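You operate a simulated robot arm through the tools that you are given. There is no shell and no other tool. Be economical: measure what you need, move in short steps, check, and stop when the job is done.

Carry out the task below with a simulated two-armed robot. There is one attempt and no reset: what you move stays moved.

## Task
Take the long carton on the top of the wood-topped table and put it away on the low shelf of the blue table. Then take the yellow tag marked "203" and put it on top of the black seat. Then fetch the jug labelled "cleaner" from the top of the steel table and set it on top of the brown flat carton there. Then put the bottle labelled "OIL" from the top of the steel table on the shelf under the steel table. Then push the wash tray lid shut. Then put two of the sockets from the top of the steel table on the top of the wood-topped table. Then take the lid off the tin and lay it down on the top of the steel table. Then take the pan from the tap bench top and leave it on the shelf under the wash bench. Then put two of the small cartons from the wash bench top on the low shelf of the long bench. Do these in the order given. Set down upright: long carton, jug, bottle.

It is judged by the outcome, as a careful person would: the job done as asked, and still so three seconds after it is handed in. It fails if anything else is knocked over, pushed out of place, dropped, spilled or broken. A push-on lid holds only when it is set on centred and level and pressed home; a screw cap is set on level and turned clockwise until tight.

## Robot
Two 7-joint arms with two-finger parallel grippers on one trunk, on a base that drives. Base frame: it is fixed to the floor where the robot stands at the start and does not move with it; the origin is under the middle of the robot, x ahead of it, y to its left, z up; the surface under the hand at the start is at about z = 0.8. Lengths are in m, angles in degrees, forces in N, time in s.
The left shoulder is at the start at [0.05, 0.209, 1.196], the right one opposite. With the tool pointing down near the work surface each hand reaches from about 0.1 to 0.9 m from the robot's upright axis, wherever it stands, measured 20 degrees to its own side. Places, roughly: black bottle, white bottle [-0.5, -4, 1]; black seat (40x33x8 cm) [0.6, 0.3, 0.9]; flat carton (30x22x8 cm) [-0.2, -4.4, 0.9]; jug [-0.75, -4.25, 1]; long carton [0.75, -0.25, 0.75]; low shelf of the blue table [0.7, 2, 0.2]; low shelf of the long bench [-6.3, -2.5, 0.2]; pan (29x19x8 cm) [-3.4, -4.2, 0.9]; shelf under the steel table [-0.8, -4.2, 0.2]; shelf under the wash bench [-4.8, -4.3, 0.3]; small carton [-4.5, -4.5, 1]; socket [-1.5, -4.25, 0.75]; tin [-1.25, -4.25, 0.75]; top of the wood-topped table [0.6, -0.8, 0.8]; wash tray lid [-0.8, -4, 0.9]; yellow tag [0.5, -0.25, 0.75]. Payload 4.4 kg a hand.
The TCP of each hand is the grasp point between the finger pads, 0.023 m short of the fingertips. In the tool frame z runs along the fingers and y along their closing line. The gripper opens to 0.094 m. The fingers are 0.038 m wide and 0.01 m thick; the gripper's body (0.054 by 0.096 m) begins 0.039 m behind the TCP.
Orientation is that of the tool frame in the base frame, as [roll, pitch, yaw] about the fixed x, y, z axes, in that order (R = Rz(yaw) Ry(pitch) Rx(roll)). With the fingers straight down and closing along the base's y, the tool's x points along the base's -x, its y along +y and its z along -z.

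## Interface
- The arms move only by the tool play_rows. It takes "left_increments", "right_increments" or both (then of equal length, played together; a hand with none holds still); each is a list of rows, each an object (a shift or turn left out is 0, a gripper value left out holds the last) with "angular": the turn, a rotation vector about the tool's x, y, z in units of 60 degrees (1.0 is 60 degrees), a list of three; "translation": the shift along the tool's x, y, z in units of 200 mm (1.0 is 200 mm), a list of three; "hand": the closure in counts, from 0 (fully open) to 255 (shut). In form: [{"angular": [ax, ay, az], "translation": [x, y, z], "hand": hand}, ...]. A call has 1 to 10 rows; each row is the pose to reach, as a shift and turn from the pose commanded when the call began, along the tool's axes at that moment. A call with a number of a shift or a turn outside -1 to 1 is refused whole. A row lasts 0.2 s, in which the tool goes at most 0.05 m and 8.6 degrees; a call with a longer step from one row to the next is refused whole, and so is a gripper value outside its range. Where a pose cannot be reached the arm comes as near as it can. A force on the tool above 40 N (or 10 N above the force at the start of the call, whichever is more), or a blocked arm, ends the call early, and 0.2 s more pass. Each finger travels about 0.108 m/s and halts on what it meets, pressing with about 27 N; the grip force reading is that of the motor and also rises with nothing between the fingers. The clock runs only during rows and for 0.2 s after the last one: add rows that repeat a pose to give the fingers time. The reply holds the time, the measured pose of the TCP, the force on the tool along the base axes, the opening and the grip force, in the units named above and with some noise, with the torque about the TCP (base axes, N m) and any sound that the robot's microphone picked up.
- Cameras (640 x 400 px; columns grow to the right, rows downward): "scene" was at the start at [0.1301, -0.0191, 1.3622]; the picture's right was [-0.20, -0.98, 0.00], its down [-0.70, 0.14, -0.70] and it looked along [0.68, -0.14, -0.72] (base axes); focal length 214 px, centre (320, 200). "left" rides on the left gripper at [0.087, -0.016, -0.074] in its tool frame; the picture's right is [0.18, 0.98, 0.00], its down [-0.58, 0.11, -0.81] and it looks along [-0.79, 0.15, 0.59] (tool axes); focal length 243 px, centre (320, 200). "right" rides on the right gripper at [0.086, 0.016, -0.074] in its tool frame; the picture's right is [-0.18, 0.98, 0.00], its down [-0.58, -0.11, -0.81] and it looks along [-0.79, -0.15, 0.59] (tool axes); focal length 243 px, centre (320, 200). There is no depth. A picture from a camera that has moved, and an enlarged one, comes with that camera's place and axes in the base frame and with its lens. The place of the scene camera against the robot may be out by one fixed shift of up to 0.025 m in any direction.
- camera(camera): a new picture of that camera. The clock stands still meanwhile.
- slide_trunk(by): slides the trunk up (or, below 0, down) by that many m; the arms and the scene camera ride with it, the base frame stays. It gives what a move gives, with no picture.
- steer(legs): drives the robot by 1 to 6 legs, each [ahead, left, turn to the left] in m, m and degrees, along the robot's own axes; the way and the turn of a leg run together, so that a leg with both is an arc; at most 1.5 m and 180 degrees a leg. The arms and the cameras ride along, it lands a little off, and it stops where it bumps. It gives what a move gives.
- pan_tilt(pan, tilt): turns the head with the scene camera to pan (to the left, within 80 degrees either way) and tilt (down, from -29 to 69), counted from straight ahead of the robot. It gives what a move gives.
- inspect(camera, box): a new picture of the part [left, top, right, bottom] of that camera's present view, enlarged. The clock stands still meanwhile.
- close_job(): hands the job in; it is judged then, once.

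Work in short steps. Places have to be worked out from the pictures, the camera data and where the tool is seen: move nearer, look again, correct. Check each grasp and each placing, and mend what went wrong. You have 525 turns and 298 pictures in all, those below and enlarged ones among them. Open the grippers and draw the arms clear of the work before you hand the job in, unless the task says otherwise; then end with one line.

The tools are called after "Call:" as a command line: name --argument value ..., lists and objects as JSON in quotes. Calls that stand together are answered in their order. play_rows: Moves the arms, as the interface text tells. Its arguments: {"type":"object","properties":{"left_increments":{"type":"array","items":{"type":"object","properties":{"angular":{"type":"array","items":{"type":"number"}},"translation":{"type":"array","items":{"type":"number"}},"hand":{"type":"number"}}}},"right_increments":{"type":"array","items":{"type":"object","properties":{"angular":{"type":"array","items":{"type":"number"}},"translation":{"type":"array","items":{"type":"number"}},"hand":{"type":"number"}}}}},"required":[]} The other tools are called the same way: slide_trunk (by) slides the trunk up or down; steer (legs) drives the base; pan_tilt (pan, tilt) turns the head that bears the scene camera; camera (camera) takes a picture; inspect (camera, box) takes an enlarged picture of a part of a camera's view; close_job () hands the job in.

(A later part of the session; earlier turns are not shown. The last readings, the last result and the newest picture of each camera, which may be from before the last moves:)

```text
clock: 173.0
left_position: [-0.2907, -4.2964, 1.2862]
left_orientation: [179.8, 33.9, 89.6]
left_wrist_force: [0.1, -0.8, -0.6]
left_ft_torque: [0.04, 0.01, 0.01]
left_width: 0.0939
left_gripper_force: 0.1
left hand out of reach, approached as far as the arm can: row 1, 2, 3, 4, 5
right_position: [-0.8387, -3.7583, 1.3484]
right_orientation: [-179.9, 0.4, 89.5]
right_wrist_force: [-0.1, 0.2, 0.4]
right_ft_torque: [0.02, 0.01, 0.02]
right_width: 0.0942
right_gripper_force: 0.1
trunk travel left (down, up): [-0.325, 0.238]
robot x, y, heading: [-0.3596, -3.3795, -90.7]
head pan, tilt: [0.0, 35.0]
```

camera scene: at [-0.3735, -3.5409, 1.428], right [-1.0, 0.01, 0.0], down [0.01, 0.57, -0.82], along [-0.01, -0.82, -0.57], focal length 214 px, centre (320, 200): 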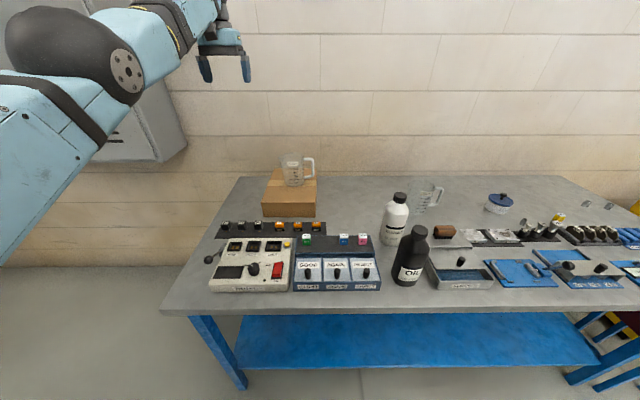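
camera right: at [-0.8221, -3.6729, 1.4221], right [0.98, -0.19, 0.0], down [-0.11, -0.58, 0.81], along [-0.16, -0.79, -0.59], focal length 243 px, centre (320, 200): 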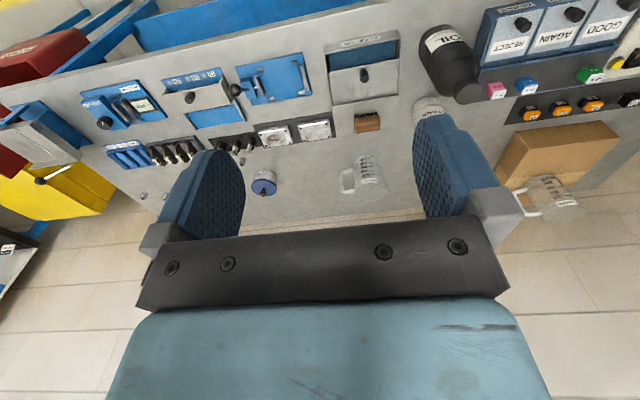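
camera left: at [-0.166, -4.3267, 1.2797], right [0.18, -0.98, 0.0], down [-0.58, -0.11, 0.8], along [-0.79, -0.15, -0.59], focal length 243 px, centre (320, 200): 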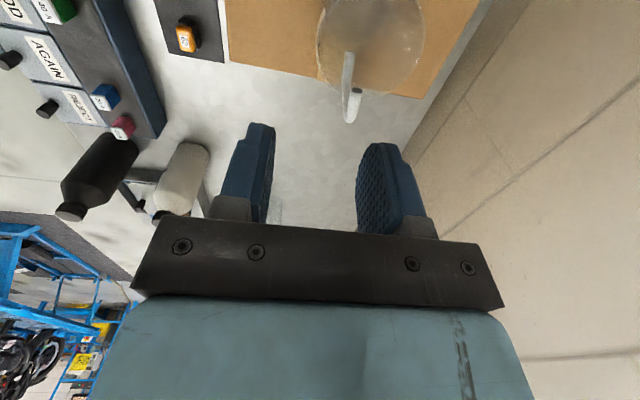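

Call:
play_rows --left_increments '[{"translation": [0.15, 0, -0.1], "hand": 0}, {"translation": [0.3, 0, -0.2], "hand": 0}, {"translation": [0.45, 0, -0.3], "hand": 0}, {"translation": [0.6, 0, -0.4], "hand": 0}]'

Call:
pan_tilt --pan 35 --tilt 10

Call:
camera --camera "scene"

```text
clock: 174.0
left_position: [-0.3315, -4.2821, 1.3143]
left_orientation: [179.8, 35.8, 89.7]
left_wrist_force: [-0.1, 0.1, -0.8]
left_ft_torque: [0.0, 0.01, 0.04]
left_width: 0.0938
left_gripper_force: 0.0
left hand out of reach, approached as far as the arm can: row 1, 2, 3, 4
right_position: [-0.8388, -3.758, 1.3485]
right_orientation: [-180.0, 0.2, 89.5]
right_wrist_force: [0.5, -0.9, 0.9]
right_ft_torque: [0.0, 0.0, -0.01]
right_width: 0.094
right_gripper_force: 0.1
trunk travel left (down, up): [-0.325, 0.238]
robot x, y, heading: [-0.3576, -3.377, -90.5]
head pan, tilt: [0.0, 35.0]
```

```text
clock: 175.0
left_position: [-0.3297, -4.283, 1.3139]
left_orientation: [179.8, 35.9, 89.7]
left_wrist_force: [0.5, 0.8, 0.3]
left_ft_torque: [0.01, -0.05, -0.02]
left_width: 0.0939
left_gripper_force: 0.0
right_position: [-0.8378, -3.7579, 1.3495]
right_orientation: [-180.0, 0.3, 89.5]
right_wrist_force: [-0.9, 0.7, 1.4]
right_ft_torque: [0.01, -0.01, 0.01]
right_width: 0.0942
right_gripper_force: 0.0
trunk travel left (down, up): [-0.325, 0.238]
robot x, y, heading: [-0.3591, -3.3796, -90.5]
head pan, tilt: [35.0, 10.0]
```

```text
222 pictures are left
camera scene: at [-0.3214, -3.529, 1.4681], right [-0.83, -0.56, 0.0], down [-0.1, 0.14, -0.98], along [0.56, -0.81, -0.17], focal length 214 px, centre (320, 200)
```

scene: 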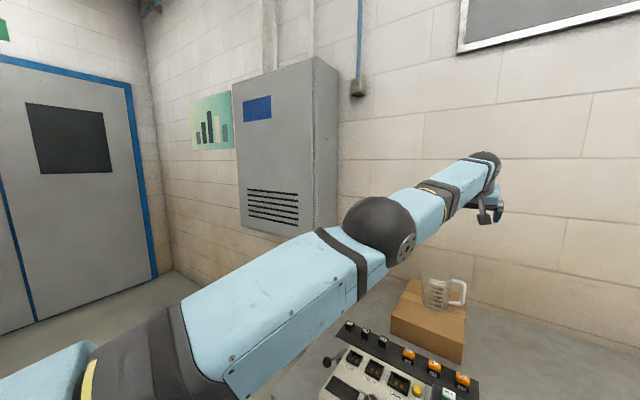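

The elbow is fully straight (singular). I'll command a long, exactly radial inward move to see whether it starts to bend.

Call:
play_rows --left_increments '[{"translation": [0.2, 0.05, -0.07], "hand": 0}, {"translation": [0.4, 0.1, -0.14], "hand": 0}, {"translation": [0.6, 0.15, -0.2], "hand": 0}, {"translation": [0.8, 0.2, -0.27], "hand": 0}, {"translation": [1.0, 0.25, -0.34], "hand": 0}, {"translation": [1.0, 0.25, -0.34], "hand": 0}, {"translation": [1.0, 0.25, -0.34], "hand": 0}, {"translation": [1.0, 0.25, -0.34], "hand": 0}]'

```text
clock: 176.8
left_position: [-0.3505, -4.2794, 1.3032]
left_orientation: [179.8, 35.9, 89.7]
left_wrist_force: [-1.2, 0.6, -0.4]
left_ft_torque: [-0.02, 0.0, 0.03]
left_width: 0.0941
left_gripper_force: 0.1
left hand out of reach, approached as far as the arm can: row 1, 2, 3, 4, 5, 6, 7, 8
right_position: [-0.8389, -3.7578, 1.3485]
right_orientation: [179.9, 0.2, 89.5]
right_wrist_force: [0.3, -0.2, -0.5]
right_ft_torque: [0.02, -0.02, 0.01]
right_width: 0.0938
right_gripper_force: 0.1
trunk travel left (down, up): [-0.325, 0.238]
robot x, y, heading: [-0.3541, -3.3818, -90.4]
head pan, tilt: [35.0, 10.0]
```

The arm has begun to bend while moving right (reach 0.83→0.79). I'll continue right and back together.

Call:
play_rows --left_increments '[{"translation": [0.08, -0.2, -0.05], "hand": 0}, {"translation": [0.16, -0.4, -0.1], "hand": 0}, {"translation": [0.24, -0.6, -0.15], "hand": 0}, {"translation": [0.32, -0.8, -0.2], "hand": 0}, {"translation": [0.4, -1.0, -0.25], "hand": 0}, {"translation": [0.55, -1.0, -0.35], "hand": 0}, {"translation": [0.7, -1.0, -0.45], "hand": 0}]'

```text
clock: 178.4
left_position: [-0.5476, -4.1109, 1.2934]
left_orientation: [-180.0, 35.9, 89.9]
left_wrist_force: [1.1, -0.5, -0.2]
left_ft_torque: [-0.02, 0.01, 0.01]
left_width: 0.0941
left_gripper_force: 0.0
left hand out of reach, approached as far as the arm can: row 2, 3, 4, 5
right_position: [-0.8375, -3.7581, 1.3487]
right_orientation: [-179.8, 0.2, 89.5]
right_wrist_force: [0.2, -1.1, -0.3]
right_ft_torque: [0.0, -0.01, 0.0]
right_width: 0.0939
right_gripper_force: 0.1
trunk travel left (down, up): [-0.325, 0.238]
robot x, y, heading: [-0.3617, -3.381, -90.5]
head pan, tilt: [35.0, 10.0]
```

It's free again. I'll pull back further and untilt, then swing left.

Call:
play_rows --left_increments '[{"translation": [0.16, 0.0, -0.11], "hand": 0}, {"translation": [0.32, 0.0, -0.22], "hand": 0}, {"translation": [0.48, 0.0, -0.33], "hand": 0}, {"translation": [0.64, 0.0, -0.44], "hand": 0}, {"translation": [0.8, 0.0, -0.55], "hand": 0}, {"translation": [0.96, 0.1, -0.66], "hand": 0}]'

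Call:
play_rows --left_increments '[{"angular": [0, 0.1, 0], "translation": [0.0, 0.15, 0], "hand": 0}, {"angular": [0, 0.2, 0], "translation": [0.0, 0.3, 0], "hand": 0}, {"angular": [0, 0.3, 0], "translation": [0.0, 0.45, 0], "hand": 0}, {"angular": [0, 0.4, 0], "translation": [0.0, 0.6, 0], "hand": 0}, {"angular": [0, 0.5, 0], "translation": [0.0, 0.75, 0], "hand": 0}, {"angular": [0, 0.6, 0], "translation": [0.0, 0.9, 0], "hand": 0}, {"angular": [0, 0.6, 0], "translation": [0.0, 1.0, 0], "hand": 0}]'

Call:
pan_tilt --pan -10 --tilt 40

Call:
camera --camera "scene"

```text
clock: 179.8
left_position: [-0.527, -3.8761, 1.287]
left_orientation: [179.9, 36.0, 89.8]
left_wrist_force: [0.4, 0.0, 0.3]
left_ft_torque: [-0.02, 0.0, -0.04]
left_width: 0.0938
left_gripper_force: 0.0
right_position: [-0.8372, -3.7572, 1.3489]
right_orientation: [-179.8, 0.4, 89.5]
right_wrist_force: [0.7, 0.1, 0.4]
right_ft_torque: [-0.01, -0.01, -0.01]
right_width: 0.094
right_gripper_force: 0.0
trunk travel left (down, up): [-0.325, 0.238]
robot x, y, heading: [-0.3554, -3.3806, -90.8]
head pan, tilt: [35.0, 10.0]
```

```text
clock: 181.4
left_position: [-0.3275, -3.8788, 1.2882]
left_orientation: [179.8, -0.1, 89.8]
left_wrist_force: [0.2, 0.1, 0.0]
left_ft_torque: [-0.02, 0.02, 0.0]
left_width: 0.0942
left_gripper_force: 0.1
right_position: [-0.8375, -3.7576, 1.3486]
right_orientation: [-179.9, 0.4, 89.6]
right_wrist_force: [-0.2, -1.1, -0.3]
right_ft_torque: [0.01, 0.02, -0.02]
right_width: 0.094
right_gripper_force: 0.1
trunk travel left (down, up): [-0.325, 0.238]
robot x, y, heading: [-0.3579, -3.3801, -90.6]
head pan, tilt: [35.0, 10.0]
```

```text
clock: 182.6
left_position: [-0.3281, -3.8787, 1.287]
left_orientation: [179.9, -0.2, 89.8]
left_wrist_force: [0.2, 0.6, -0.7]
left_ft_torque: [0.02, 0.01, 0.0]
left_width: 0.0939
left_gripper_force: 0.1
right_position: [-0.8383, -3.7577, 1.3483]
right_orientation: [-180.0, 0.3, 89.5]
right_wrist_force: [-1.2, 0.2, -0.5]
right_ft_torque: [0.02, 0.03, 0.0]
right_width: 0.0937
right_gripper_force: 0.1
trunk travel left (down, up): [-0.325, 0.238]
robot x, y, heading: [-0.3543, -3.3804, -90.8]
head pan, tilt: [-10.0, 40.0]
```

```text
221 pictures are left
camera scene: at [-0.3894, -3.5358, 1.4205], right [-0.98, 0.18, 0.0], down [0.12, 0.63, -0.77], along [-0.14, -0.75, -0.64], focal length 214 px, centre (320, 200)
```

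scene: 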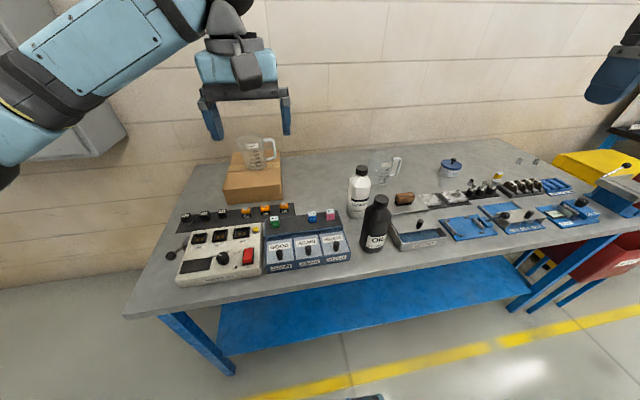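

Left arm is back. The OIL bottle's cap is at about (−0.646, −3.915, z 1.06). I'll tilt the right tool 45° forward and come to a stand-off.

Call:
play_rows --right_increments '[{"angular": [0, -0.1, 0], "translation": [-0.04, 0.12, 0.07], "hand": 0}, {"angular": [0, -0.2, 0], "translation": [-0.08, 0.24, 0.14], "hand": 0}, {"angular": [0, -0.3, 0], "translation": [-0.12, 0.36, 0.21], "hand": 0}, {"angular": [0, -0.4, 0], "translation": [-0.16, 0.48, 0.28], "hand": 0}, {"angular": [0, -0.5, 0], "translation": [-0.2, 0.6, 0.35], "hand": 0}, {"angular": [0, -0.6, 0], "translation": [-0.24, 0.72, 0.42], "hand": 0}, {"angular": [0, -0.7, 0], "translation": [-0.28, 0.84, 0.5], "hand": 0}, {"angular": [0, -0.75, 0], "translation": [-0.3, 0.96, 0.6], "hand": 0}]'

Call:
camera --camera "right"

Call:
camera --camera "scene"

```text
clock: 184.4
left_position: [-0.3275, -3.8809, 1.2871]
left_orientation: [179.9, -0.1, 89.8]
left_wrist_force: [-0.1, -0.7, 0.3]
left_ft_torque: [-0.01, 0.03, -0.01]
left_width: 0.094
left_gripper_force: 0.2
right_position: [-0.6452, -3.8219, 1.2301]
right_orientation: [179.9, 45.3, 89.5]
right_wrist_force: [-0.5, -1.0, 0.1]
right_ft_torque: [0.02, 0.03, 0.0]
right_width: 0.0941
right_gripper_force: 0.0
trunk travel left (down, up): [-0.325, 0.238]
robot x, y, heading: [-0.3561, -3.3839, -90.7]
head pan, tilt: [-10.0, 40.0]
```

```text
220 pictures are left
camera right: at [-0.6291, -3.7087, 1.2203], right [0.98, -0.14, 0.13], down [-0.11, 0.17, 0.98], along [-0.16, -0.98, 0.15], focal length 243 px, centre (320, 200)
```

right: 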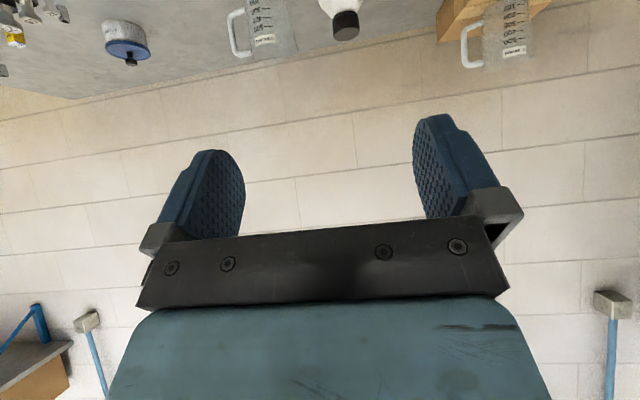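

```text
219 pictures are left
camera scene: at [-0.3883, -3.5373, 1.4203], right [-0.98, 0.18, 0.0], down [0.12, 0.63, -0.77], along [-0.14, -0.75, -0.64], focal length 214 px, centre (320, 200)
```

scene: 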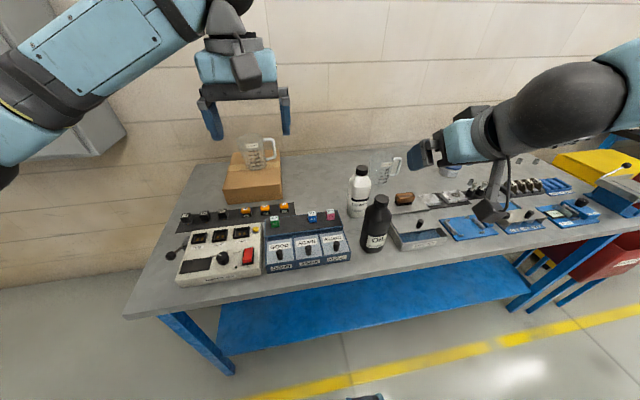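

Call:
play_rows --right_increments '[{"translation": [0.1, 0, 0.1], "hand": 0}, {"translation": [0.2, 0, 0.2], "hand": 0}, {"translation": [0.3, 0, 0.3], "hand": 0}, {"translation": [0.35, 0, 0.35], "hand": 0}]'

Call:
camera --camera "right"

Call:
inspect --camera "scene" --box '[320, 120, 520, 270]'

```text
clock: 185.4
left_position: [-0.3276, -3.8802, 1.2874]
left_orientation: [180.0, -0.1, 89.9]
left_wrist_force: [0.5, -0.6, 1.0]
left_ft_torque: [0.02, 0.0, 0.0]
left_width: 0.094
left_gripper_force: 0.1
right_position: [-0.6459, -3.8372, 1.1301]
right_orientation: [180.0, 45.3, 89.5]
right_wrist_force: [-0.9, -0.3, 1.5]
right_ft_torque: [0.05, 0.03, -0.02]
right_width: 0.0939
right_gripper_force: 0.1
right hand out of reach, approached as far as the arm can: row 1, 2, 3, 4
trunk travel left (down, up): [-0.325, 0.238]
robot x, y, heading: [-0.358, -3.3815, -90.8]
head pan, tilt: [-10.0, 40.0]
```

```text
218 pictures are left
camera right: at [-0.6307, -3.7243, 1.1206], right [0.98, -0.14, 0.13], down [-0.11, 0.17, 0.98], along [-0.16, -0.98, 0.15], focal length 243 px, centre (320, 200)
```

right: 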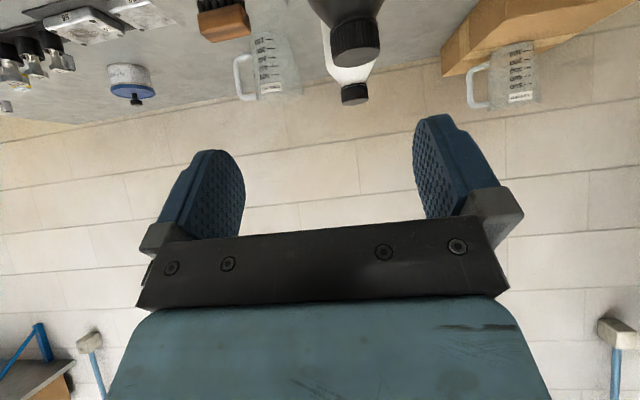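

```text
2.67 times, centred on (420, 195) of scene
camera zoom: at [-0.3895, -3.5361, 1.4205], right [-0.98, 0.18, 0.0], down [0.12, 0.63, -0.77], along [-0.14, -0.75, -0.64], focal length 572 px, centre (53, 213)
```

zoom: 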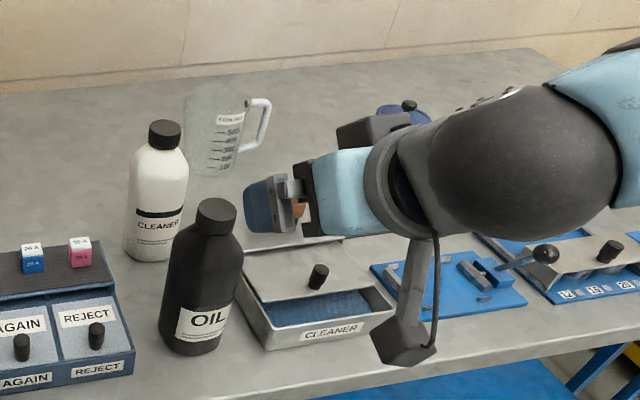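

The arm is folded too tightly at this tilt; I'll back the base 0.2 m and then reach forward again.

Call:
steer --legs '[[-0.22, 0, 0]]'

Call:
play_rows --right_increments '[{"translation": [-0.12, 0, 0.12], "hand": 0}, {"translation": [-0.24, 0, 0.24], "hand": 0}, {"translation": [-0.36, 0, 0.36], "hand": 0}, {"translation": [-0.48, 0, 0.48], "hand": 0}, {"translation": [-0.6, 0, 0.6], "hand": 0}, {"translation": [-0.7, 0, 0.7], "hand": 0}]'

Call:
camera --camera "right"

```text
clock: 187.0
left_position: [-0.3266, -3.6606, 1.287]
left_orientation: [180.0, -0.1, 89.9]
left_wrist_force: [0.1, 0.1, 0.2]
left_ft_torque: [-0.02, 0.01, 0.01]
left_width: 0.0944
left_gripper_force: 0.1
right_position: [-0.6453, -3.6178, 1.1303]
right_orientation: [180.0, 45.2, 89.5]
right_wrist_force: [-0.3, 0.1, 0.4]
right_ft_torque: [0.01, -0.02, 0.0]
right_width: 0.0941
right_gripper_force: 0.2
trunk travel left (down, up): [-0.325, 0.238]
robot x, y, heading: [-0.3545, -3.1618, -90.5]
head pan, tilt: [-10.0, 40.0]
```

```text
clock: 188.4
left_position: [-0.3264, -3.6626, 1.2872]
left_orientation: [180.0, -0.1, 89.8]
left_wrist_force: [-0.4, 0.6, 0.7]
left_ft_torque: [0.05, 0.02, 0.02]
left_width: 0.094
left_gripper_force: 0.1
right_position: [-0.6466, -3.8171, 1.1291]
right_orientation: [-179.9, 45.3, 89.5]
right_wrist_force: [0.3, 0.6, 0.1]
right_ft_torque: [-0.02, 0.01, 0.01]
right_width: 0.094
right_gripper_force: 0.0
trunk travel left (down, up): [-0.325, 0.238]
robot x, y, heading: [-0.3524, -3.1637, -90.5]
head pan, tilt: [-10.0, 40.0]
```

```text
216 pictures are left
camera right: at [-0.6305, -3.7055, 1.121], right [0.98, -0.14, 0.13], down [-0.11, 0.16, 0.98], along [-0.16, -0.98, 0.15], focal length 243 px, centre (320, 200)
```

right: 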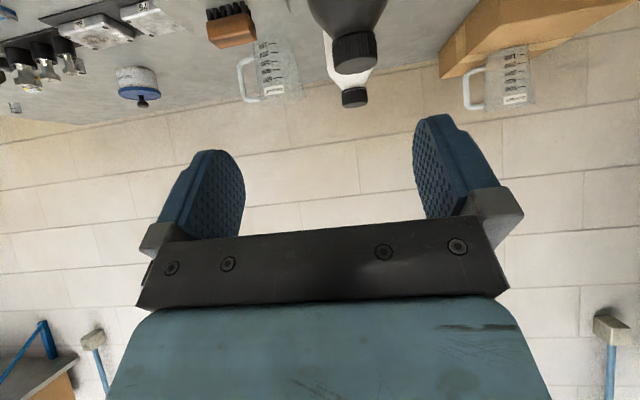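

Call:
play_rows --right_increments '[{"translation": [0, 0.06, 0.12], "hand": 0}, {"translation": [0, 0.11, 0.25], "hand": 0}]'

Call:
camera --camera "right"

Call:
camera --camera "scene"

```text
clock: 189.0
left_position: [-0.3269, -3.6621, 1.287]
left_orientation: [179.9, -0.1, 89.9]
left_wrist_force: [-0.9, 0.1, 0.5]
left_ft_torque: [0.03, 0.02, 0.0]
left_width: 0.0941
left_gripper_force: 0.1
right_position: [-0.6256, -3.853, 1.0955]
right_orientation: [179.9, 45.2, 89.5]
right_wrist_force: [-0.1, -0.5, -0.6]
right_ft_torque: [-0.01, 0.0, -0.01]
right_width: 0.0942
right_gripper_force: 0.0
trunk travel left (down, up): [-0.325, 0.238]
robot x, y, heading: [-0.3544, -3.1602, -90.6]
head pan, tilt: [-10.0, 40.0]
```

```text
215 pictures are left
camera right: at [-0.6086, -3.7409, 1.0861], right [0.98, -0.14, 0.13], down [-0.11, 0.16, 0.98], along [-0.16, -0.98, 0.15], focal length 243 px, centre (320, 200)
```

right: 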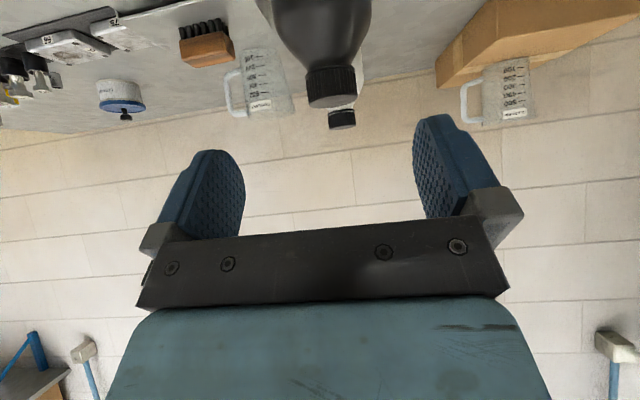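

```text
214 pictures are left
camera scene: at [-0.387, -3.3183, 1.4204], right [-0.98, 0.18, 0.0], down [0.12, 0.63, -0.77], along [-0.14, -0.75, -0.64], focal length 214 px, centre (320, 200)
```

scene: 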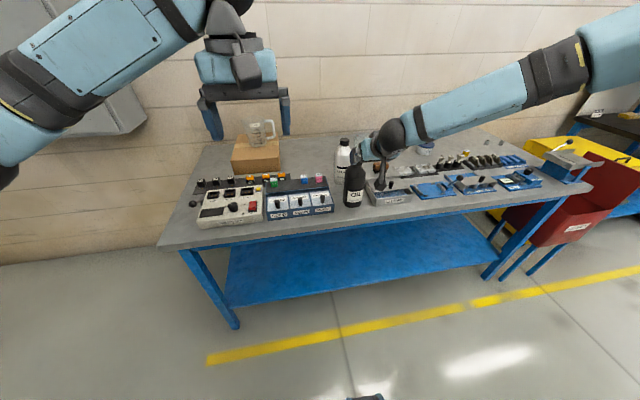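

The cap centre works out at (−0.622, −3.928), top z≈1.042. I'll move in so the pads straddle the cap, then look before closing.

Call:
play_rows --right_increments '[{"translation": [-0.055, 0.02, 0.1], "hand": 0}, {"translation": [-0.055, 0.02, 0.2], "hand": 0}, {"translation": [-0.055, 0.02, 0.3], "hand": 0}, {"translation": [-0.055, 0.02, 0.4], "hand": 0}, {"translation": [-0.055, 0.02, 0.475], "hand": 0}]'

Call:
camera --camera "right"

Call:
inspect --camera "scene" --box '[300, 110, 460, 220]'

```text
clock: 190.2
left_position: [-0.3264, -3.6601, 1.2884]
left_orientation: [179.9, 0.0, 89.8]
left_wrist_force: [0.8, -0.2, -0.2]
left_ft_torque: [0.0, -0.01, 0.02]
left_width: 0.0941
left_gripper_force: 0.0
right_position: [-0.6376, -3.9121, 1.0513]
right_orientation: [180.0, 45.4, 89.5]
right_wrist_force: [-0.5, 0.6, -0.8]
right_ft_torque: [0.01, 0.04, 0.02]
right_width: 0.0941
right_gripper_force: 0.1
right hand out of reach, approached as far as the arm can: row 4, 5
trunk travel left (down, up): [-0.325, 0.238]
robot x, y, heading: [-0.3543, -3.1667, -90.7]
head pan, tilt: [-10.0, 40.0]
```

```text
213 pictures are left
camera right: at [-0.6206, -3.7985, 1.0415], right [0.98, -0.14, 0.13], down [-0.11, 0.17, 0.98], along [-0.16, -0.98, 0.15], focal length 243 px, centre (320, 200)
```

right: 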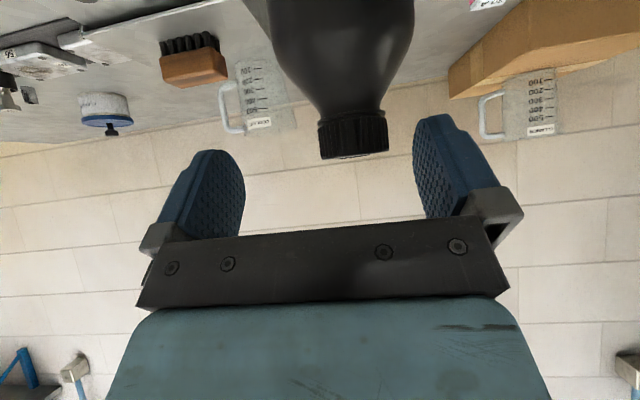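

```text
3.64 times, centred on (380, 165) of scene
camera zoom: at [-0.3872, -3.3173, 1.4205], right [-0.98, 0.18, 0.0], down [0.12, 0.63, -0.77], along [-0.14, -0.75, -0.64], focal length 780 px, centre (102, 327)
```

zoom: 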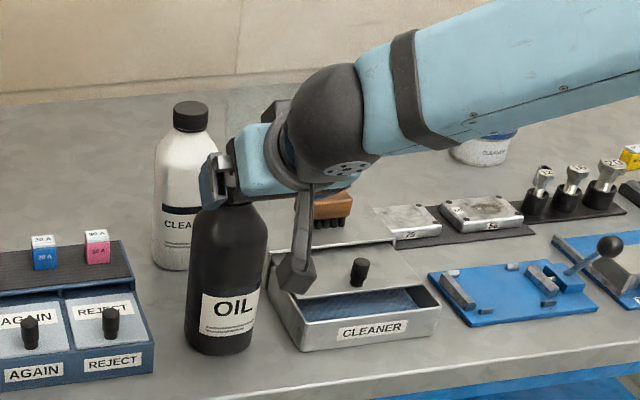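

The unflipped 45° pose runs into a wrist limit. I'll back off and flip the right wrist 180° (mirror of what worked on the left), which also puts its camera on top.

Call:
play_rows --right_increments '[{"translation": [0.0, 0.0, -0.2], "hand": 0}, {"translation": [0.0, 0.0, -0.4], "hand": 0}, {"translation": [0, 0.0, -0.6], "hand": 0}, {"translation": [-0.1, 0.0, -0.8], "hand": 0}, {"translation": [-0.2, 0.0, -1.0], "hand": 0}]'

Call:
play_rows --right_increments '[{"angular": [0, 0, -0.14], "hand": 0}, {"angular": [0, 0, -0.28], "hand": 0}, {"angular": [0, 0, -0.42], "hand": 0}, {"angular": [0, 0, -0.56], "hand": 0}, {"angular": [0, 0, -0.7], "hand": 0}, {"angular": [0, 0, -0.84], "hand": 0}, {"angular": [0, 0, -0.98], "hand": 0}, {"angular": [0, 0, -1.0], "hand": 0}]'

Call:
play_rows --right_increments '[{"angular": [0, 0, -0.14], "hand": 0}, {"angular": [0, 0, -0.28], "hand": 0}, {"angular": [0, 0, -0.42], "hand": 0}, {"angular": [0, 0, -0.56], "hand": 0}, {"angular": [0, 0, -0.7], "hand": 0}, {"angular": [0, 0, -0.84], "hand": 0}, {"angular": [0, 0, -0.98], "hand": 0}, {"angular": [0, 0, -1.0], "hand": 0}]'

Call:
play_rows --right_increments '[{"angular": [0, 0, -0.14], "hand": 0}, {"angular": [0, 0, -0.28], "hand": 0}, {"angular": [0, 0, -0.42], "hand": 0}, {"angular": [0, 0, -0.56], "hand": 0}, {"angular": [0, 0, -0.7], "hand": 0}, {"angular": [0, 0, -0.84], "hand": 0}, {"angular": [0, 0, -0.98], "hand": 0}, {"angular": [0, 0, -1.0], "hand": 0}]'

```text
clock: 191.4
left_position: [-0.3261, -3.6592, 1.29]
left_orientation: [180.0, 0.0, 89.8]
left_wrist_force: [0.4, 0.3, 0.0]
left_ft_torque: [-0.03, 0.02, 0.05]
left_width: 0.0943
left_gripper_force: 0.2
right_position: [-0.6332, -3.7946, 1.2213]
right_orientation: [-179.9, 45.3, 89.6]
right_wrist_force: [-0.8, 0.4, -0.3]
right_ft_torque: [-0.01, -0.02, -0.01]
right_width: 0.0941
right_gripper_force: 0.0
trunk travel left (down, up): [-0.325, 0.238]
robot x, y, heading: [-0.353, -3.1633, -90.9]
head pan, tilt: [-10.0, 40.0]
```

```text
clock: 193.2
left_position: [-0.3262, -3.6608, 1.2877]
left_orientation: [179.9, 0.0, 89.9]
left_wrist_force: [-0.5, -0.5, -0.4]
left_ft_torque: [0.0, 0.01, 0.03]
left_width: 0.0941
left_gripper_force: 0.0
right_position: [-0.6359, -3.7971, 1.2196]
right_orientation: [-138.7, 20.7, 157.5]
right_wrist_force: [-0.3, -0.2, -0.2]
right_ft_torque: [-0.01, 0.01, -0.01]
right_width: 0.0938
right_gripper_force: 0.0
trunk travel left (down, up): [-0.325, 0.238]
robot x, y, heading: [-0.3528, -3.1659, -90.6]
head pan, tilt: [-10.0, 40.0]
```

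```text
clock: 195.0
left_position: [-0.3275, -3.6609, 1.2868]
left_orientation: [179.9, -0.1, 89.8]
left_wrist_force: [-0.2, -0.2, 0.4]
left_ft_torque: [0.0, 0.01, 0.03]
left_width: 0.0937
left_gripper_force: 0.1
right_position: [-0.6346, -3.7973, 1.2195]
right_orientation: [-138.7, -21.0, -158.4]
right_wrist_force: [-0.3, -1.0, 0.1]
right_ft_torque: [0.03, 0.01, -0.02]
right_width: 0.0941
right_gripper_force: 0.0
trunk travel left (down, up): [-0.325, 0.238]
robot x, y, heading: [-0.3532, -3.1653, -90.4]
head pan, tilt: [-10.0, 40.0]
```

```text
clock: 196.8
left_position: [-0.3257, -3.6606, 1.2883]
left_orientation: [179.9, -0.1, 89.8]
left_wrist_force: [-0.2, -0.8, 0.3]
left_ft_torque: [-0.01, 0.01, 0.01]
left_width: 0.0939
left_gripper_force: 0.0
right_position: [-0.6356, -3.7974, 1.2192]
right_orientation: [179.9, -45.3, -90.2]
right_wrist_force: [-0.5, 0.1, 0.1]
right_ft_torque: [0.01, 0.02, -0.01]
right_width: 0.0939
right_gripper_force: 0.0
trunk travel left (down, up): [-0.325, 0.238]
robot x, y, heading: [-0.3548, -3.1628, -90.4]
head pan, tilt: [-10.0, 40.0]
```

Call:
play_rows --right_increments '[{"translation": [-0.06, -0.03, 0.15], "hand": 0}, {"translation": [-0.12, -0.06, 0.3], "hand": 0}, {"translation": [-0.186, -0.07, 0.45], "hand": 0}, {"translation": [-0.186, -0.07, 0.6], "hand": 0}, {"translation": [-0.186, -0.07, 0.75], "hand": 0}]'

Call:
camera --camera "right"

Call:
inspect --camera "scene" --box '[300, 110, 460, 220]'

```text
clock: 198.0
left_position: [-0.3272, -3.6607, 1.2875]
left_orientation: [179.9, -0.1, 89.8]
left_wrist_force: [-0.3, -0.5, -0.3]
left_ft_torque: [0.05, 0.03, 0.02]
left_width: 0.094
left_gripper_force: 0.0
right_position: [-0.6242, -3.878, 1.0853]
right_orientation: [-180.0, -45.4, -90.6]
right_wrist_force: [0.1, 0.9, -0.5]
right_ft_torque: [0.0, -0.02, 0.01]
right_width: 0.0941
right_gripper_force: 0.1
trunk travel left (down, up): [-0.325, 0.238]
robot x, y, heading: [-0.3551, -3.1583, -90.8]
head pan, tilt: [-10.0, 40.0]
```

```text
211 pictures are left
camera right: at [-0.6402, -3.8864, 1.1996], right [-0.98, 0.14, -0.13], down [0.12, 0.98, 0.15], along [0.15, 0.14, -0.98], focal length 243 px, centre (320, 200)
```

right: 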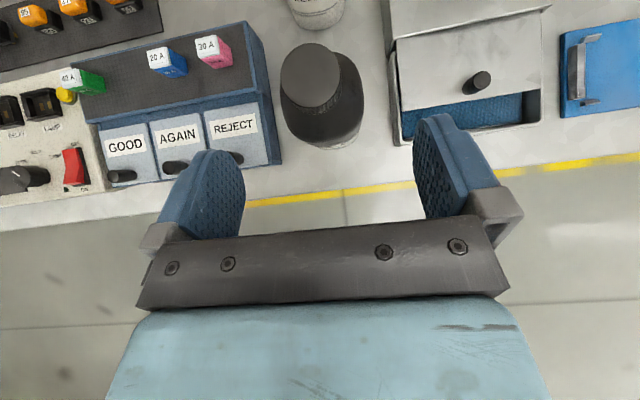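

```text
3.64 times, centred on (380, 165) of scene
camera zoom: at [-0.3876, -3.3186, 1.4203], right [-0.98, 0.18, 0.0], down [0.12, 0.63, -0.77], along [-0.14, -0.75, -0.64], focal length 780 px, centre (102, 327)
```

zoom: 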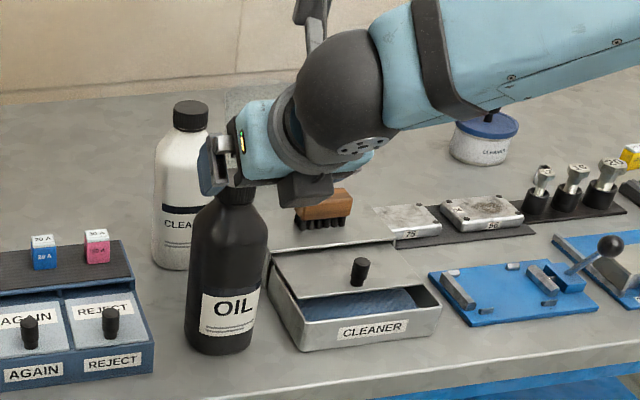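

The top view confirms the cap at (−0.621, −3.938), top ≈1.045. I'll advance and close on it.

Call:
play_rows --right_increments '[{"translation": [0.025, -0.016, 0.1], "hand": 0}, {"translation": [0.025, -0.016, 0.2], "hand": 0}, {"translation": [0.025, -0.016, 0.3], "hand": 0}, {"translation": [0.025, -0.016, 0.385], "hand": 0}]'

Call:
camera --camera "right"

```text
clock: 199.0
left_position: [-0.3257, -3.6614, 1.2877]
left_orientation: [179.9, -0.1, 89.8]
left_wrist_force: [-0.1, -0.4, 0.3]
left_ft_torque: [0.01, -0.01, 0.01]
left_width: 0.0945
left_gripper_force: 0.0
right_position: [-0.6344, -3.914, 1.0533]
right_orientation: [-180.0, -45.3, -90.5]
right_wrist_force: [-0.8, -0.2, -0.9]
right_ft_torque: [0.0, -0.02, 0.02]
right_width: 0.094
right_gripper_force: 0.0
right hand out of reach, approached as far as the arm can: row 3, 4
trunk travel left (down, up): [-0.325, 0.238]
robot x, y, heading: [-0.3551, -3.1604, -90.7]
head pan, tilt: [-10.0, 40.0]
```

```text
209 pictures are left
camera right: at [-0.6526, -3.9223, 1.1682], right [-0.98, 0.14, -0.13], down [0.12, 0.98, 0.15], along [0.15, 0.14, -0.98], focal length 243 px, centre (320, 200)
```

right: 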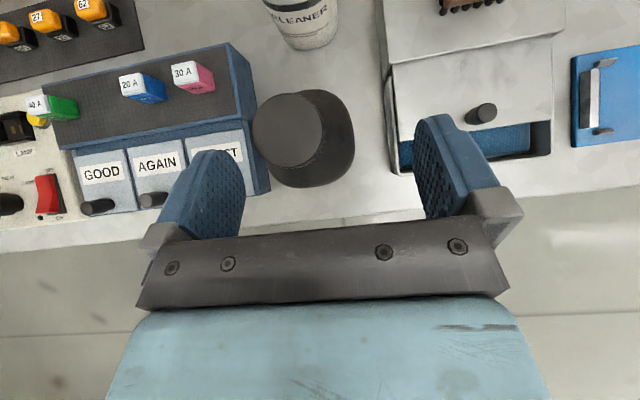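

Again stopped at the same place, so it's an arm-configuration limit rather than the wrist. I'll look at the right arm's posture.

Call:
pan_tilt --pan -45 --tilt 15

Call:
camera --camera "scene"

```text
clock: 200.1
left_position: [-0.326, -3.6614, 1.2872]
left_orientation: [179.9, 0.0, 89.8]
left_wrist_force: [-0.1, 0.4, -0.3]
left_ft_torque: [-0.03, -0.01, 0.0]
left_width: 0.0939
left_gripper_force: 0.0
right_position: [-0.6352, -3.914, 1.0553]
right_orientation: [-180.0, -45.3, -90.5]
right_wrist_force: [-0.3, 0.6, -0.4]
right_ft_torque: [0.04, 0.03, -0.01]
right_width: 0.0937
right_gripper_force: 0.0
trunk travel left (down, up): [-0.325, 0.238]
robot x, y, heading: [-0.3486, -3.1634, -90.6]
head pan, tilt: [-45.0, 15.0]
```

```text
208 pictures are left
camera scene: at [-0.4382, -3.2992, 1.46], right [-0.7, 0.71, 0.0], down [0.19, 0.18, -0.97], along [-0.69, -0.68, -0.26], focal length 214 px, centre (320, 200)
```

scene: 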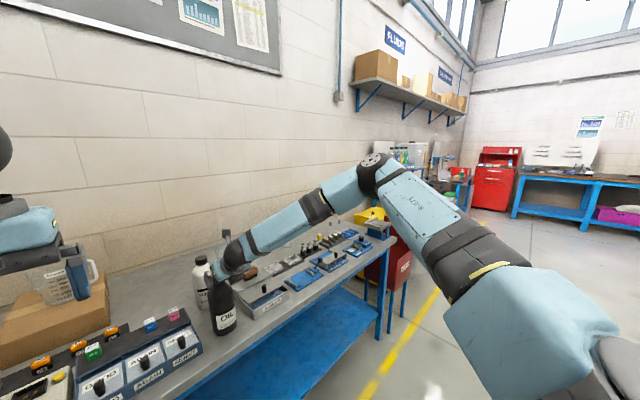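

The elbow is winged far out, so the wrist must bend too much. I'll raise the hand, shift the base 0.2 m left so the bottle lies more to the right arm's side, and retry.

Call:
play_rows --right_increments '[{"translation": [0.15, 0, -0.15], "hand": 0}, {"translation": [0.3, 0, -0.3], "hand": 0}, {"translation": [0.45, 0, -0.45], "hand": 0}]'

Call:
steer --legs '[[0, 0.22, 0]]'

Call:
play_rows --right_increments '[{"translation": [0, 0.2, 0], "hand": 0}, {"translation": [0, 0.4, 0], "hand": 0}, {"translation": [0, 0.6, 0], "hand": 0}, {"translation": [0, 0.8, 0], "hand": 0}, {"translation": [0, 1.0, 0], "hand": 0}]'

Call:
camera --camera "right"

Call:
camera --camera "scene"

```text
clock: 200.8
left_position: [-0.3249, -3.6607, 1.2892]
left_orientation: [179.9, 0.0, 89.8]
left_wrist_force: [0.7, 0.8, -0.5]
left_ft_torque: [0.0, -0.02, 0.02]
left_width: 0.0938
left_gripper_force: 0.1
right_position: [-0.6344, -3.911, 1.1843]
right_orientation: [179.9, -45.3, -90.4]
right_wrist_force: [-0.9, 0.4, 1.4]
right_ft_torque: [0.0, -0.01, -0.02]
right_width: 0.0939
right_gripper_force: 0.0
trunk travel left (down, up): [-0.325, 0.238]
robot x, y, heading: [-0.3539, -3.1634, -90.6]
head pan, tilt: [-45.0, 15.0]
```

```text
clock: 203.4
left_position: [-0.1088, -3.6634, 1.2886]
left_orientation: [179.9, 0.0, 89.7]
left_wrist_force: [0.2, 0.5, -0.5]
left_ft_torque: [-0.02, 0.0, -0.01]
left_width: 0.0941
left_gripper_force: 0.0
right_position: [-0.4176, -3.9148, 1.1838]
right_orientation: [-180.0, -45.2, -90.7]
right_wrist_force: [0.3, 0.1, 0.6]
right_ft_torque: [0.02, 0.02, -0.05]
right_width: 0.0943
right_gripper_force: 0.0
trunk travel left (down, up): [-0.325, 0.238]
robot x, y, heading: [-0.1334, -3.1656, -90.8]
head pan, tilt: [-45.0, 15.0]
```

```text
clock: 204.6
left_position: [-0.1097, -3.6625, 1.287]
left_orientation: [179.8, -0.1, 89.8]
left_wrist_force: [0.2, -0.1, -1.0]
left_ft_torque: [0.02, -0.01, 0.01]
left_width: 0.094
left_gripper_force: 0.1
right_position: [-0.6205, -3.9111, 1.1843]
right_orientation: [-179.9, -45.3, -90.5]
right_wrist_force: [-0.3, -0.2, -0.4]
right_ft_torque: [-0.02, -0.01, 0.01]
right_width: 0.0942
right_gripper_force: 0.2
trunk travel left (down, up): [-0.325, 0.238]
robot x, y, heading: [-0.1355, -3.1644, -90.6]
head pan, tilt: [-45.0, 15.0]
```

```text
207 pictures are left
camera right: at [-0.6369, -3.9201, 1.2979], right [-0.98, 0.14, -0.13], down [0.12, 0.98, 0.15], along [0.15, 0.13, -0.98], focal length 243 px, centre (320, 200)
```

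right: 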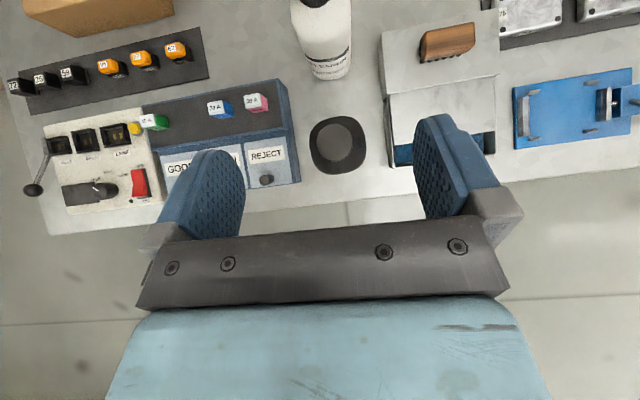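

```text
206 pictures are left
camera scene: at [-0.2215, -3.3012, 1.46], right [-0.7, 0.72, 0.0], down [0.19, 0.18, -0.97], along [-0.69, -0.68, -0.26], focal length 214 px, centre (320, 200)
```

scene: 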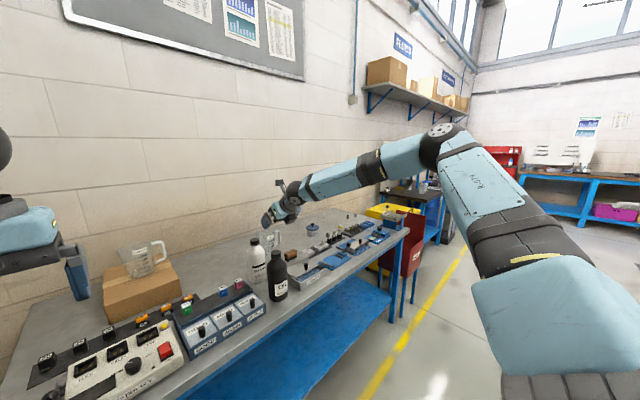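

Call:
play_rows --right_increments '[{"translation": [-0.14, 0, 0.11], "hand": 0}, {"translation": [-0.28, 0.0, 0.22], "hand": 0}, {"translation": [-0.428, 0.007, 0.336], "hand": 0}, {"translation": [-0.428, 0.007, 0.45], "hand": 0}, {"translation": [-0.428, 0.007, 0.55], "hand": 0}, {"translation": [-0.428, 0.007, 0.635], "hand": 0}]'

Call:
camera --camera "right"

```text
clock: 206.0
left_position: [-0.1086, -3.6642, 1.2878]
left_orientation: [179.8, -0.1, 89.8]
left_wrist_force: [-0.1, -0.2, 0.2]
left_ft_torque: [0.02, 0.01, -0.02]
left_width: 0.0938
left_gripper_force: 0.0
right_position: [-0.6188, -3.9432, 1.0324]
right_orientation: [180.0, -45.4, -90.6]
right_wrist_force: [-0.1, -0.2, -0.3]
right_ft_torque: [0.05, -0.03, -0.03]
right_width: 0.094
right_gripper_force: 0.0
trunk travel left (down, up): [-0.325, 0.238]
robot x, y, heading: [-0.1337, -3.169, -90.7]
head pan, tilt: [-45.0, 15.0]
```

```text
205 pictures are left
camera right: at [-0.6364, -3.9514, 1.1463], right [-0.98, 0.14, -0.13], down [0.12, 0.98, 0.15], along [0.15, 0.14, -0.98], focal length 243 px, centre (320, 200)
```

right: 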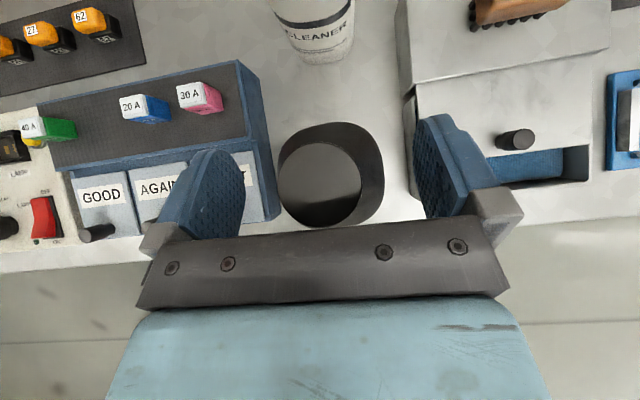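

Cap is centred. Close and lift slightly.

Call:
play_rows --right_increments '[{"hand": 100}, {"hand": 255}, {"hand": 255}, {"hand": 255}, {"hand": 255}]'

Call:
play_rows --right_increments '[{"translation": [0.05, 0, -0.05], "hand": 255}, {"translation": [0.1, 0, -0.1], "hand": 255}, {"translation": [0.18, 0, -0.18], "hand": 255}]'

Call:
camera --camera "scene"

```text
clock: 207.2
left_position: [-0.1081, -3.6616, 1.2882]
left_orientation: [179.9, 0.1, 89.8]
left_wrist_force: [0.3, 0.0, -0.2]
left_ft_torque: [-0.01, 0.03, 0.01]
left_width: 0.0939
left_gripper_force: 0.0
right_position: [-0.6183, -3.9428, 1.036]
right_orientation: [179.9, -45.4, -90.5]
right_wrist_force: [-3.8, -3.7, 15.3]
right_ft_torque: [-0.43, 0.24, -0.03]
right_width: 0.0416
right_gripper_force: 27.0
trunk travel left (down, up): [-0.325, 0.238]
robot x, y, heading: [-0.1347, -3.1647, -90.8]
head pan, tilt: [-45.0, 15.0]
```

```text
clock: 208.0
left_position: [-0.1087, -3.6635, 1.2876]
left_orientation: [179.8, -0.1, 89.7]
left_wrist_force: [-0.1, 0.5, -0.7]
left_ft_torque: [-0.03, -0.03, 0.02]
left_width: 0.0941
left_gripper_force: 0.1
right_position: [-0.6202, -3.9415, 1.0829]
right_orientation: [180.0, -45.2, -90.5]
right_wrist_force: [-0.4, -0.2, -4.8]
right_ft_torque: [0.0, 0.01, 0.04]
right_width: 0.0383
right_gripper_force: 27.0
trunk travel left (down, up): [-0.325, 0.238]
robot x, y, heading: [-0.1366, -3.1691, -90.7]
head pan, tilt: [-45.0, 15.0]
```

```text
204 pictures are left
camera scene: at [-0.2203, -3.3014, 1.4599], right [-0.7, 0.72, 0.0], down [0.19, 0.18, -0.97], along [-0.69, -0.68, -0.26], focal length 214 px, centre (320, 200)
```

scene: 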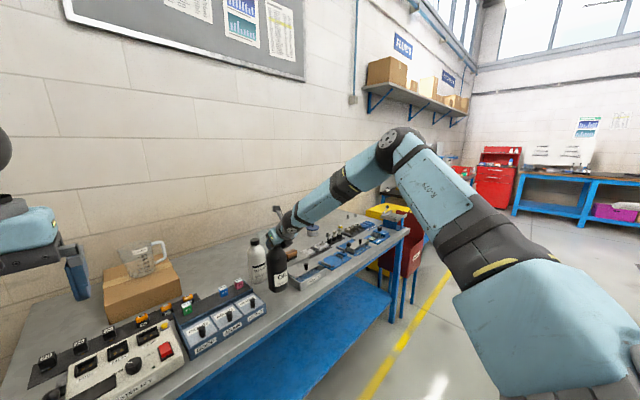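

The bottle is lifted (4.8 N). I'll raise it a bit more, back away from the table, then lower trunk and arm.

Call:
play_rows --right_increments '[{"translation": [0.15, 0, -0.15], "hand": 255}, {"translation": [0.3, 0, -0.3], "hand": 255}, {"translation": [0.35, 0, -0.35], "hand": 255}]'

Call:
steer --legs '[[-0.38, 0, 0]]'

Call:
slide_trunk --by -0.32

Call:
pan_tilt --pan -30 --tilt 35

Call:
camera --camera "scene"

```text
clock: 208.8
left_position: [-0.109, -3.6645, 1.2878]
left_orientation: [179.8, -0.2, 89.8]
left_wrist_force: [0.6, 0.1, 0.8]
left_ft_torque: [-0.01, 0.03, 0.0]
left_width: 0.0937
left_gripper_force: 0.1
right_position: [-0.6182, -3.9421, 1.1813]
right_orientation: [180.0, -45.1, -90.4]
right_wrist_force: [0.9, -0.8, -3.6]
right_ft_torque: [0.0, -0.02, -0.02]
right_width: 0.0384
right_gripper_force: 26.6
trunk travel left (down, up): [-0.325, 0.238]
robot x, y, heading: [-0.139, -3.163, -90.7]
head pan, tilt: [-45.0, 15.0]
```

```text
clock: 211.2
left_position: [-0.1021, -3.287, 1.2869]
left_orientation: [179.8, -0.2, 90.2]
left_wrist_force: [0.0, 0.3, 0.0]
left_ft_torque: [-0.02, 0.03, -0.02]
left_width: 0.094
left_gripper_force: 0.2
right_position: [-0.6111, -3.5685, 1.1817]
right_orientation: [179.9, -45.3, -90.2]
right_wrist_force: [0.0, -0.2, -4.1]
right_ft_torque: [0.02, 0.0, 0.01]
right_width: 0.0385
right_gripper_force: 27.0
trunk travel left (down, up): [-0.325, 0.238]
robot x, y, heading: [-0.131, -2.7869, -90.2]
head pan, tilt: [-45.0, 15.0]
```

```text
clock: 214.3
left_position: [-0.1019, -3.2879, 0.968]
left_orientation: [179.9, -0.1, 90.1]
left_wrist_force: [-1.7, 0.6, -0.5]
left_ft_torque: [0.02, 0.03, 0.03]
left_width: 0.0939
left_gripper_force: 0.1
right_position: [-0.6106, -3.5677, 0.8615]
right_orientation: [-180.0, -45.2, -90.2]
right_wrist_force: [-0.4, -0.1, -4.4]
right_ft_torque: [0.03, 0.03, -0.01]
right_width: 0.0382
right_gripper_force: 26.7
trunk travel left (down, up): [-0.005, 0.558]
robot x, y, heading: [-0.1338, -2.7898, -90.5]
head pan, tilt: [-45.0, 15.0]
```

```text
clock: 215.2
left_position: [-0.1023, -3.2874, 0.9682]
left_orientation: [179.8, -0.1, 90.2]
left_wrist_force: [0.2, 0.7, -0.5]
left_ft_torque: [0.0, -0.01, -0.01]
left_width: 0.0938
left_gripper_force: 0.0
right_position: [-0.6117, -3.567, 0.8624]
right_orientation: [-180.0, -45.2, -90.2]
right_wrist_force: [-0.2, -0.6, -4.7]
right_ft_torque: [-0.03, 0.0, 0.02]
right_width: 0.0384
right_gripper_force: 26.9
trunk travel left (down, up): [-0.005, 0.558]
robot x, y, heading: [-0.1321, -2.7886, -90.2]
head pan, tilt: [-30.0, 35.0]
```

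```text
203 pictures are left
camera scene: at [-0.1939, -2.9361, 1.108], right [-0.86, 0.51, 0.0], down [0.29, 0.49, -0.82], along [-0.41, -0.71, -0.57], focal length 214 px, centre (320, 200)
```

scene: 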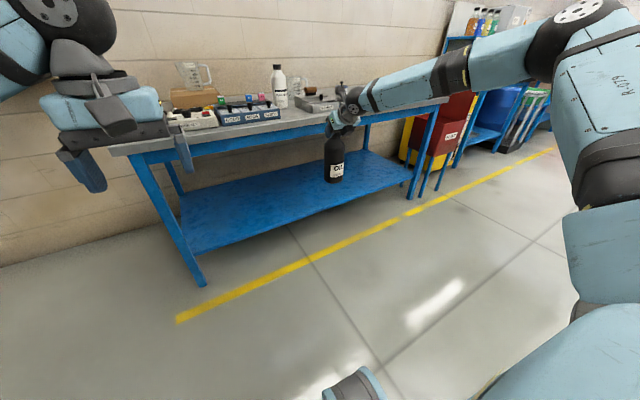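

The bottle hangs straight. I'll lower the hand to about z 0.53 in front of the shelf.

Call:
play_rows --right_increments '[{"translation": [-0.15, 0, 0.15], "hand": 255}, {"translation": [-0.3, 0, 0.3], "hand": 255}, {"translation": [-0.45, 0, 0.45], "hand": 255}, {"translation": [-0.6, 0, 0.6], "hand": 255}]'

Call:
play_rows --right_increments '[{"translation": [-0.15, 0, 0.15], "hand": 255}, {"translation": [-0.3, 0, 0.3], "hand": 255}, {"translation": [-0.45, 0, 0.45], "hand": 255}, {"translation": [-0.57, 0, 0.57], "hand": 255}]'

Call:
camera --camera "scene"

Call:
camera --camera "right"

```text
clock: 216.2
left_position: [-0.1025, -3.2875, 0.9664]
left_orientation: [179.8, -0.2, 90.1]
left_wrist_force: [0.1, 0.2, 0.1]
left_ft_torque: [0.04, -0.01, -0.02]
left_width: 0.094
left_gripper_force: 0.0
right_position: [-0.6126, -3.5685, 0.6926]
right_orientation: [-179.9, -45.2, -90.3]
right_wrist_force: [-0.4, -0.4, -3.8]
right_ft_torque: [0.0, 0.01, -0.01]
right_width: 0.0383
right_gripper_force: 26.9
trunk travel left (down, up): [-0.005, 0.558]
robot x, y, heading: [-0.1336, -2.7874, -90.2]
head pan, tilt: [-30.0, 35.0]
```

```text
clock: 217.2
left_position: [-0.1031, -3.287, 0.9678]
left_orientation: [179.9, 0.0, 90.1]
left_wrist_force: [-0.2, 0.1, 0.2]
left_ft_torque: [0.01, 0.01, 0.01]
left_width: 0.0938
left_gripper_force: 0.0
right_position: [-0.6176, -3.517, 0.6102]
right_orientation: [-180.0, -45.4, -90.2]
right_wrist_force: [0.1, -0.6, -4.6]
right_ft_torque: [0.0, -0.01, -0.01]
right_width: 0.0384
right_gripper_force: 27.2
right hand out of reach, approached as far as the arm can: row 1, 2, 3, 4
trunk travel left (down, up): [-0.005, 0.558]
robot x, y, heading: [-0.1349, -2.7894, -90.0]
head pan, tilt: [-30.0, 35.0]
```

```text
202 pictures are left
camera scene: at [-0.194, -2.9361, 1.1079], right [-0.86, 0.51, 0.0], down [0.29, 0.5, -0.82], along [-0.41, -0.71, -0.57], focal length 214 px, centre (320, 200)
```

scene: 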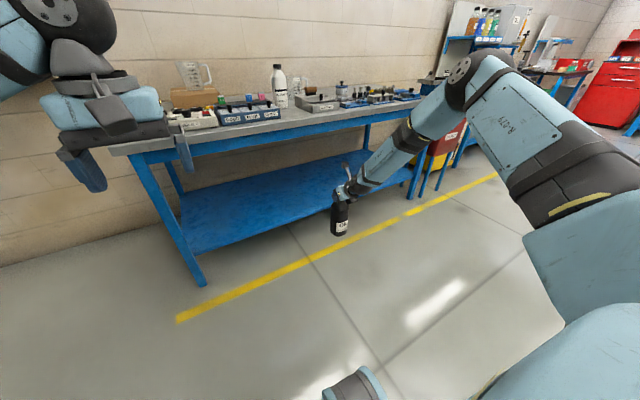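

```text
201 pictures are left
camera right: at [-0.6339, -3.5259, 0.7246], right [-0.98, 0.13, -0.13], down [0.11, 0.98, 0.15], along [0.15, 0.14, -0.98], focal length 243 px, centre (320, 200)
```

right: 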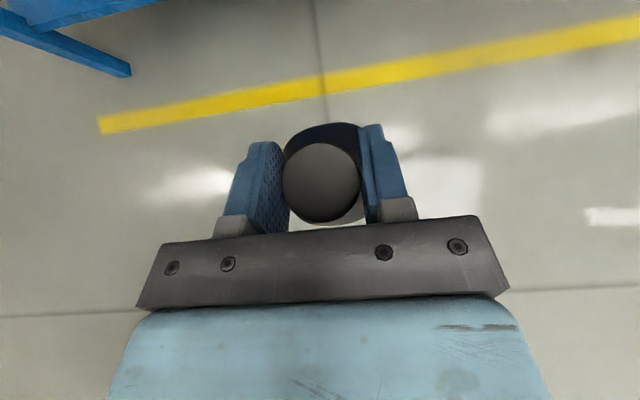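

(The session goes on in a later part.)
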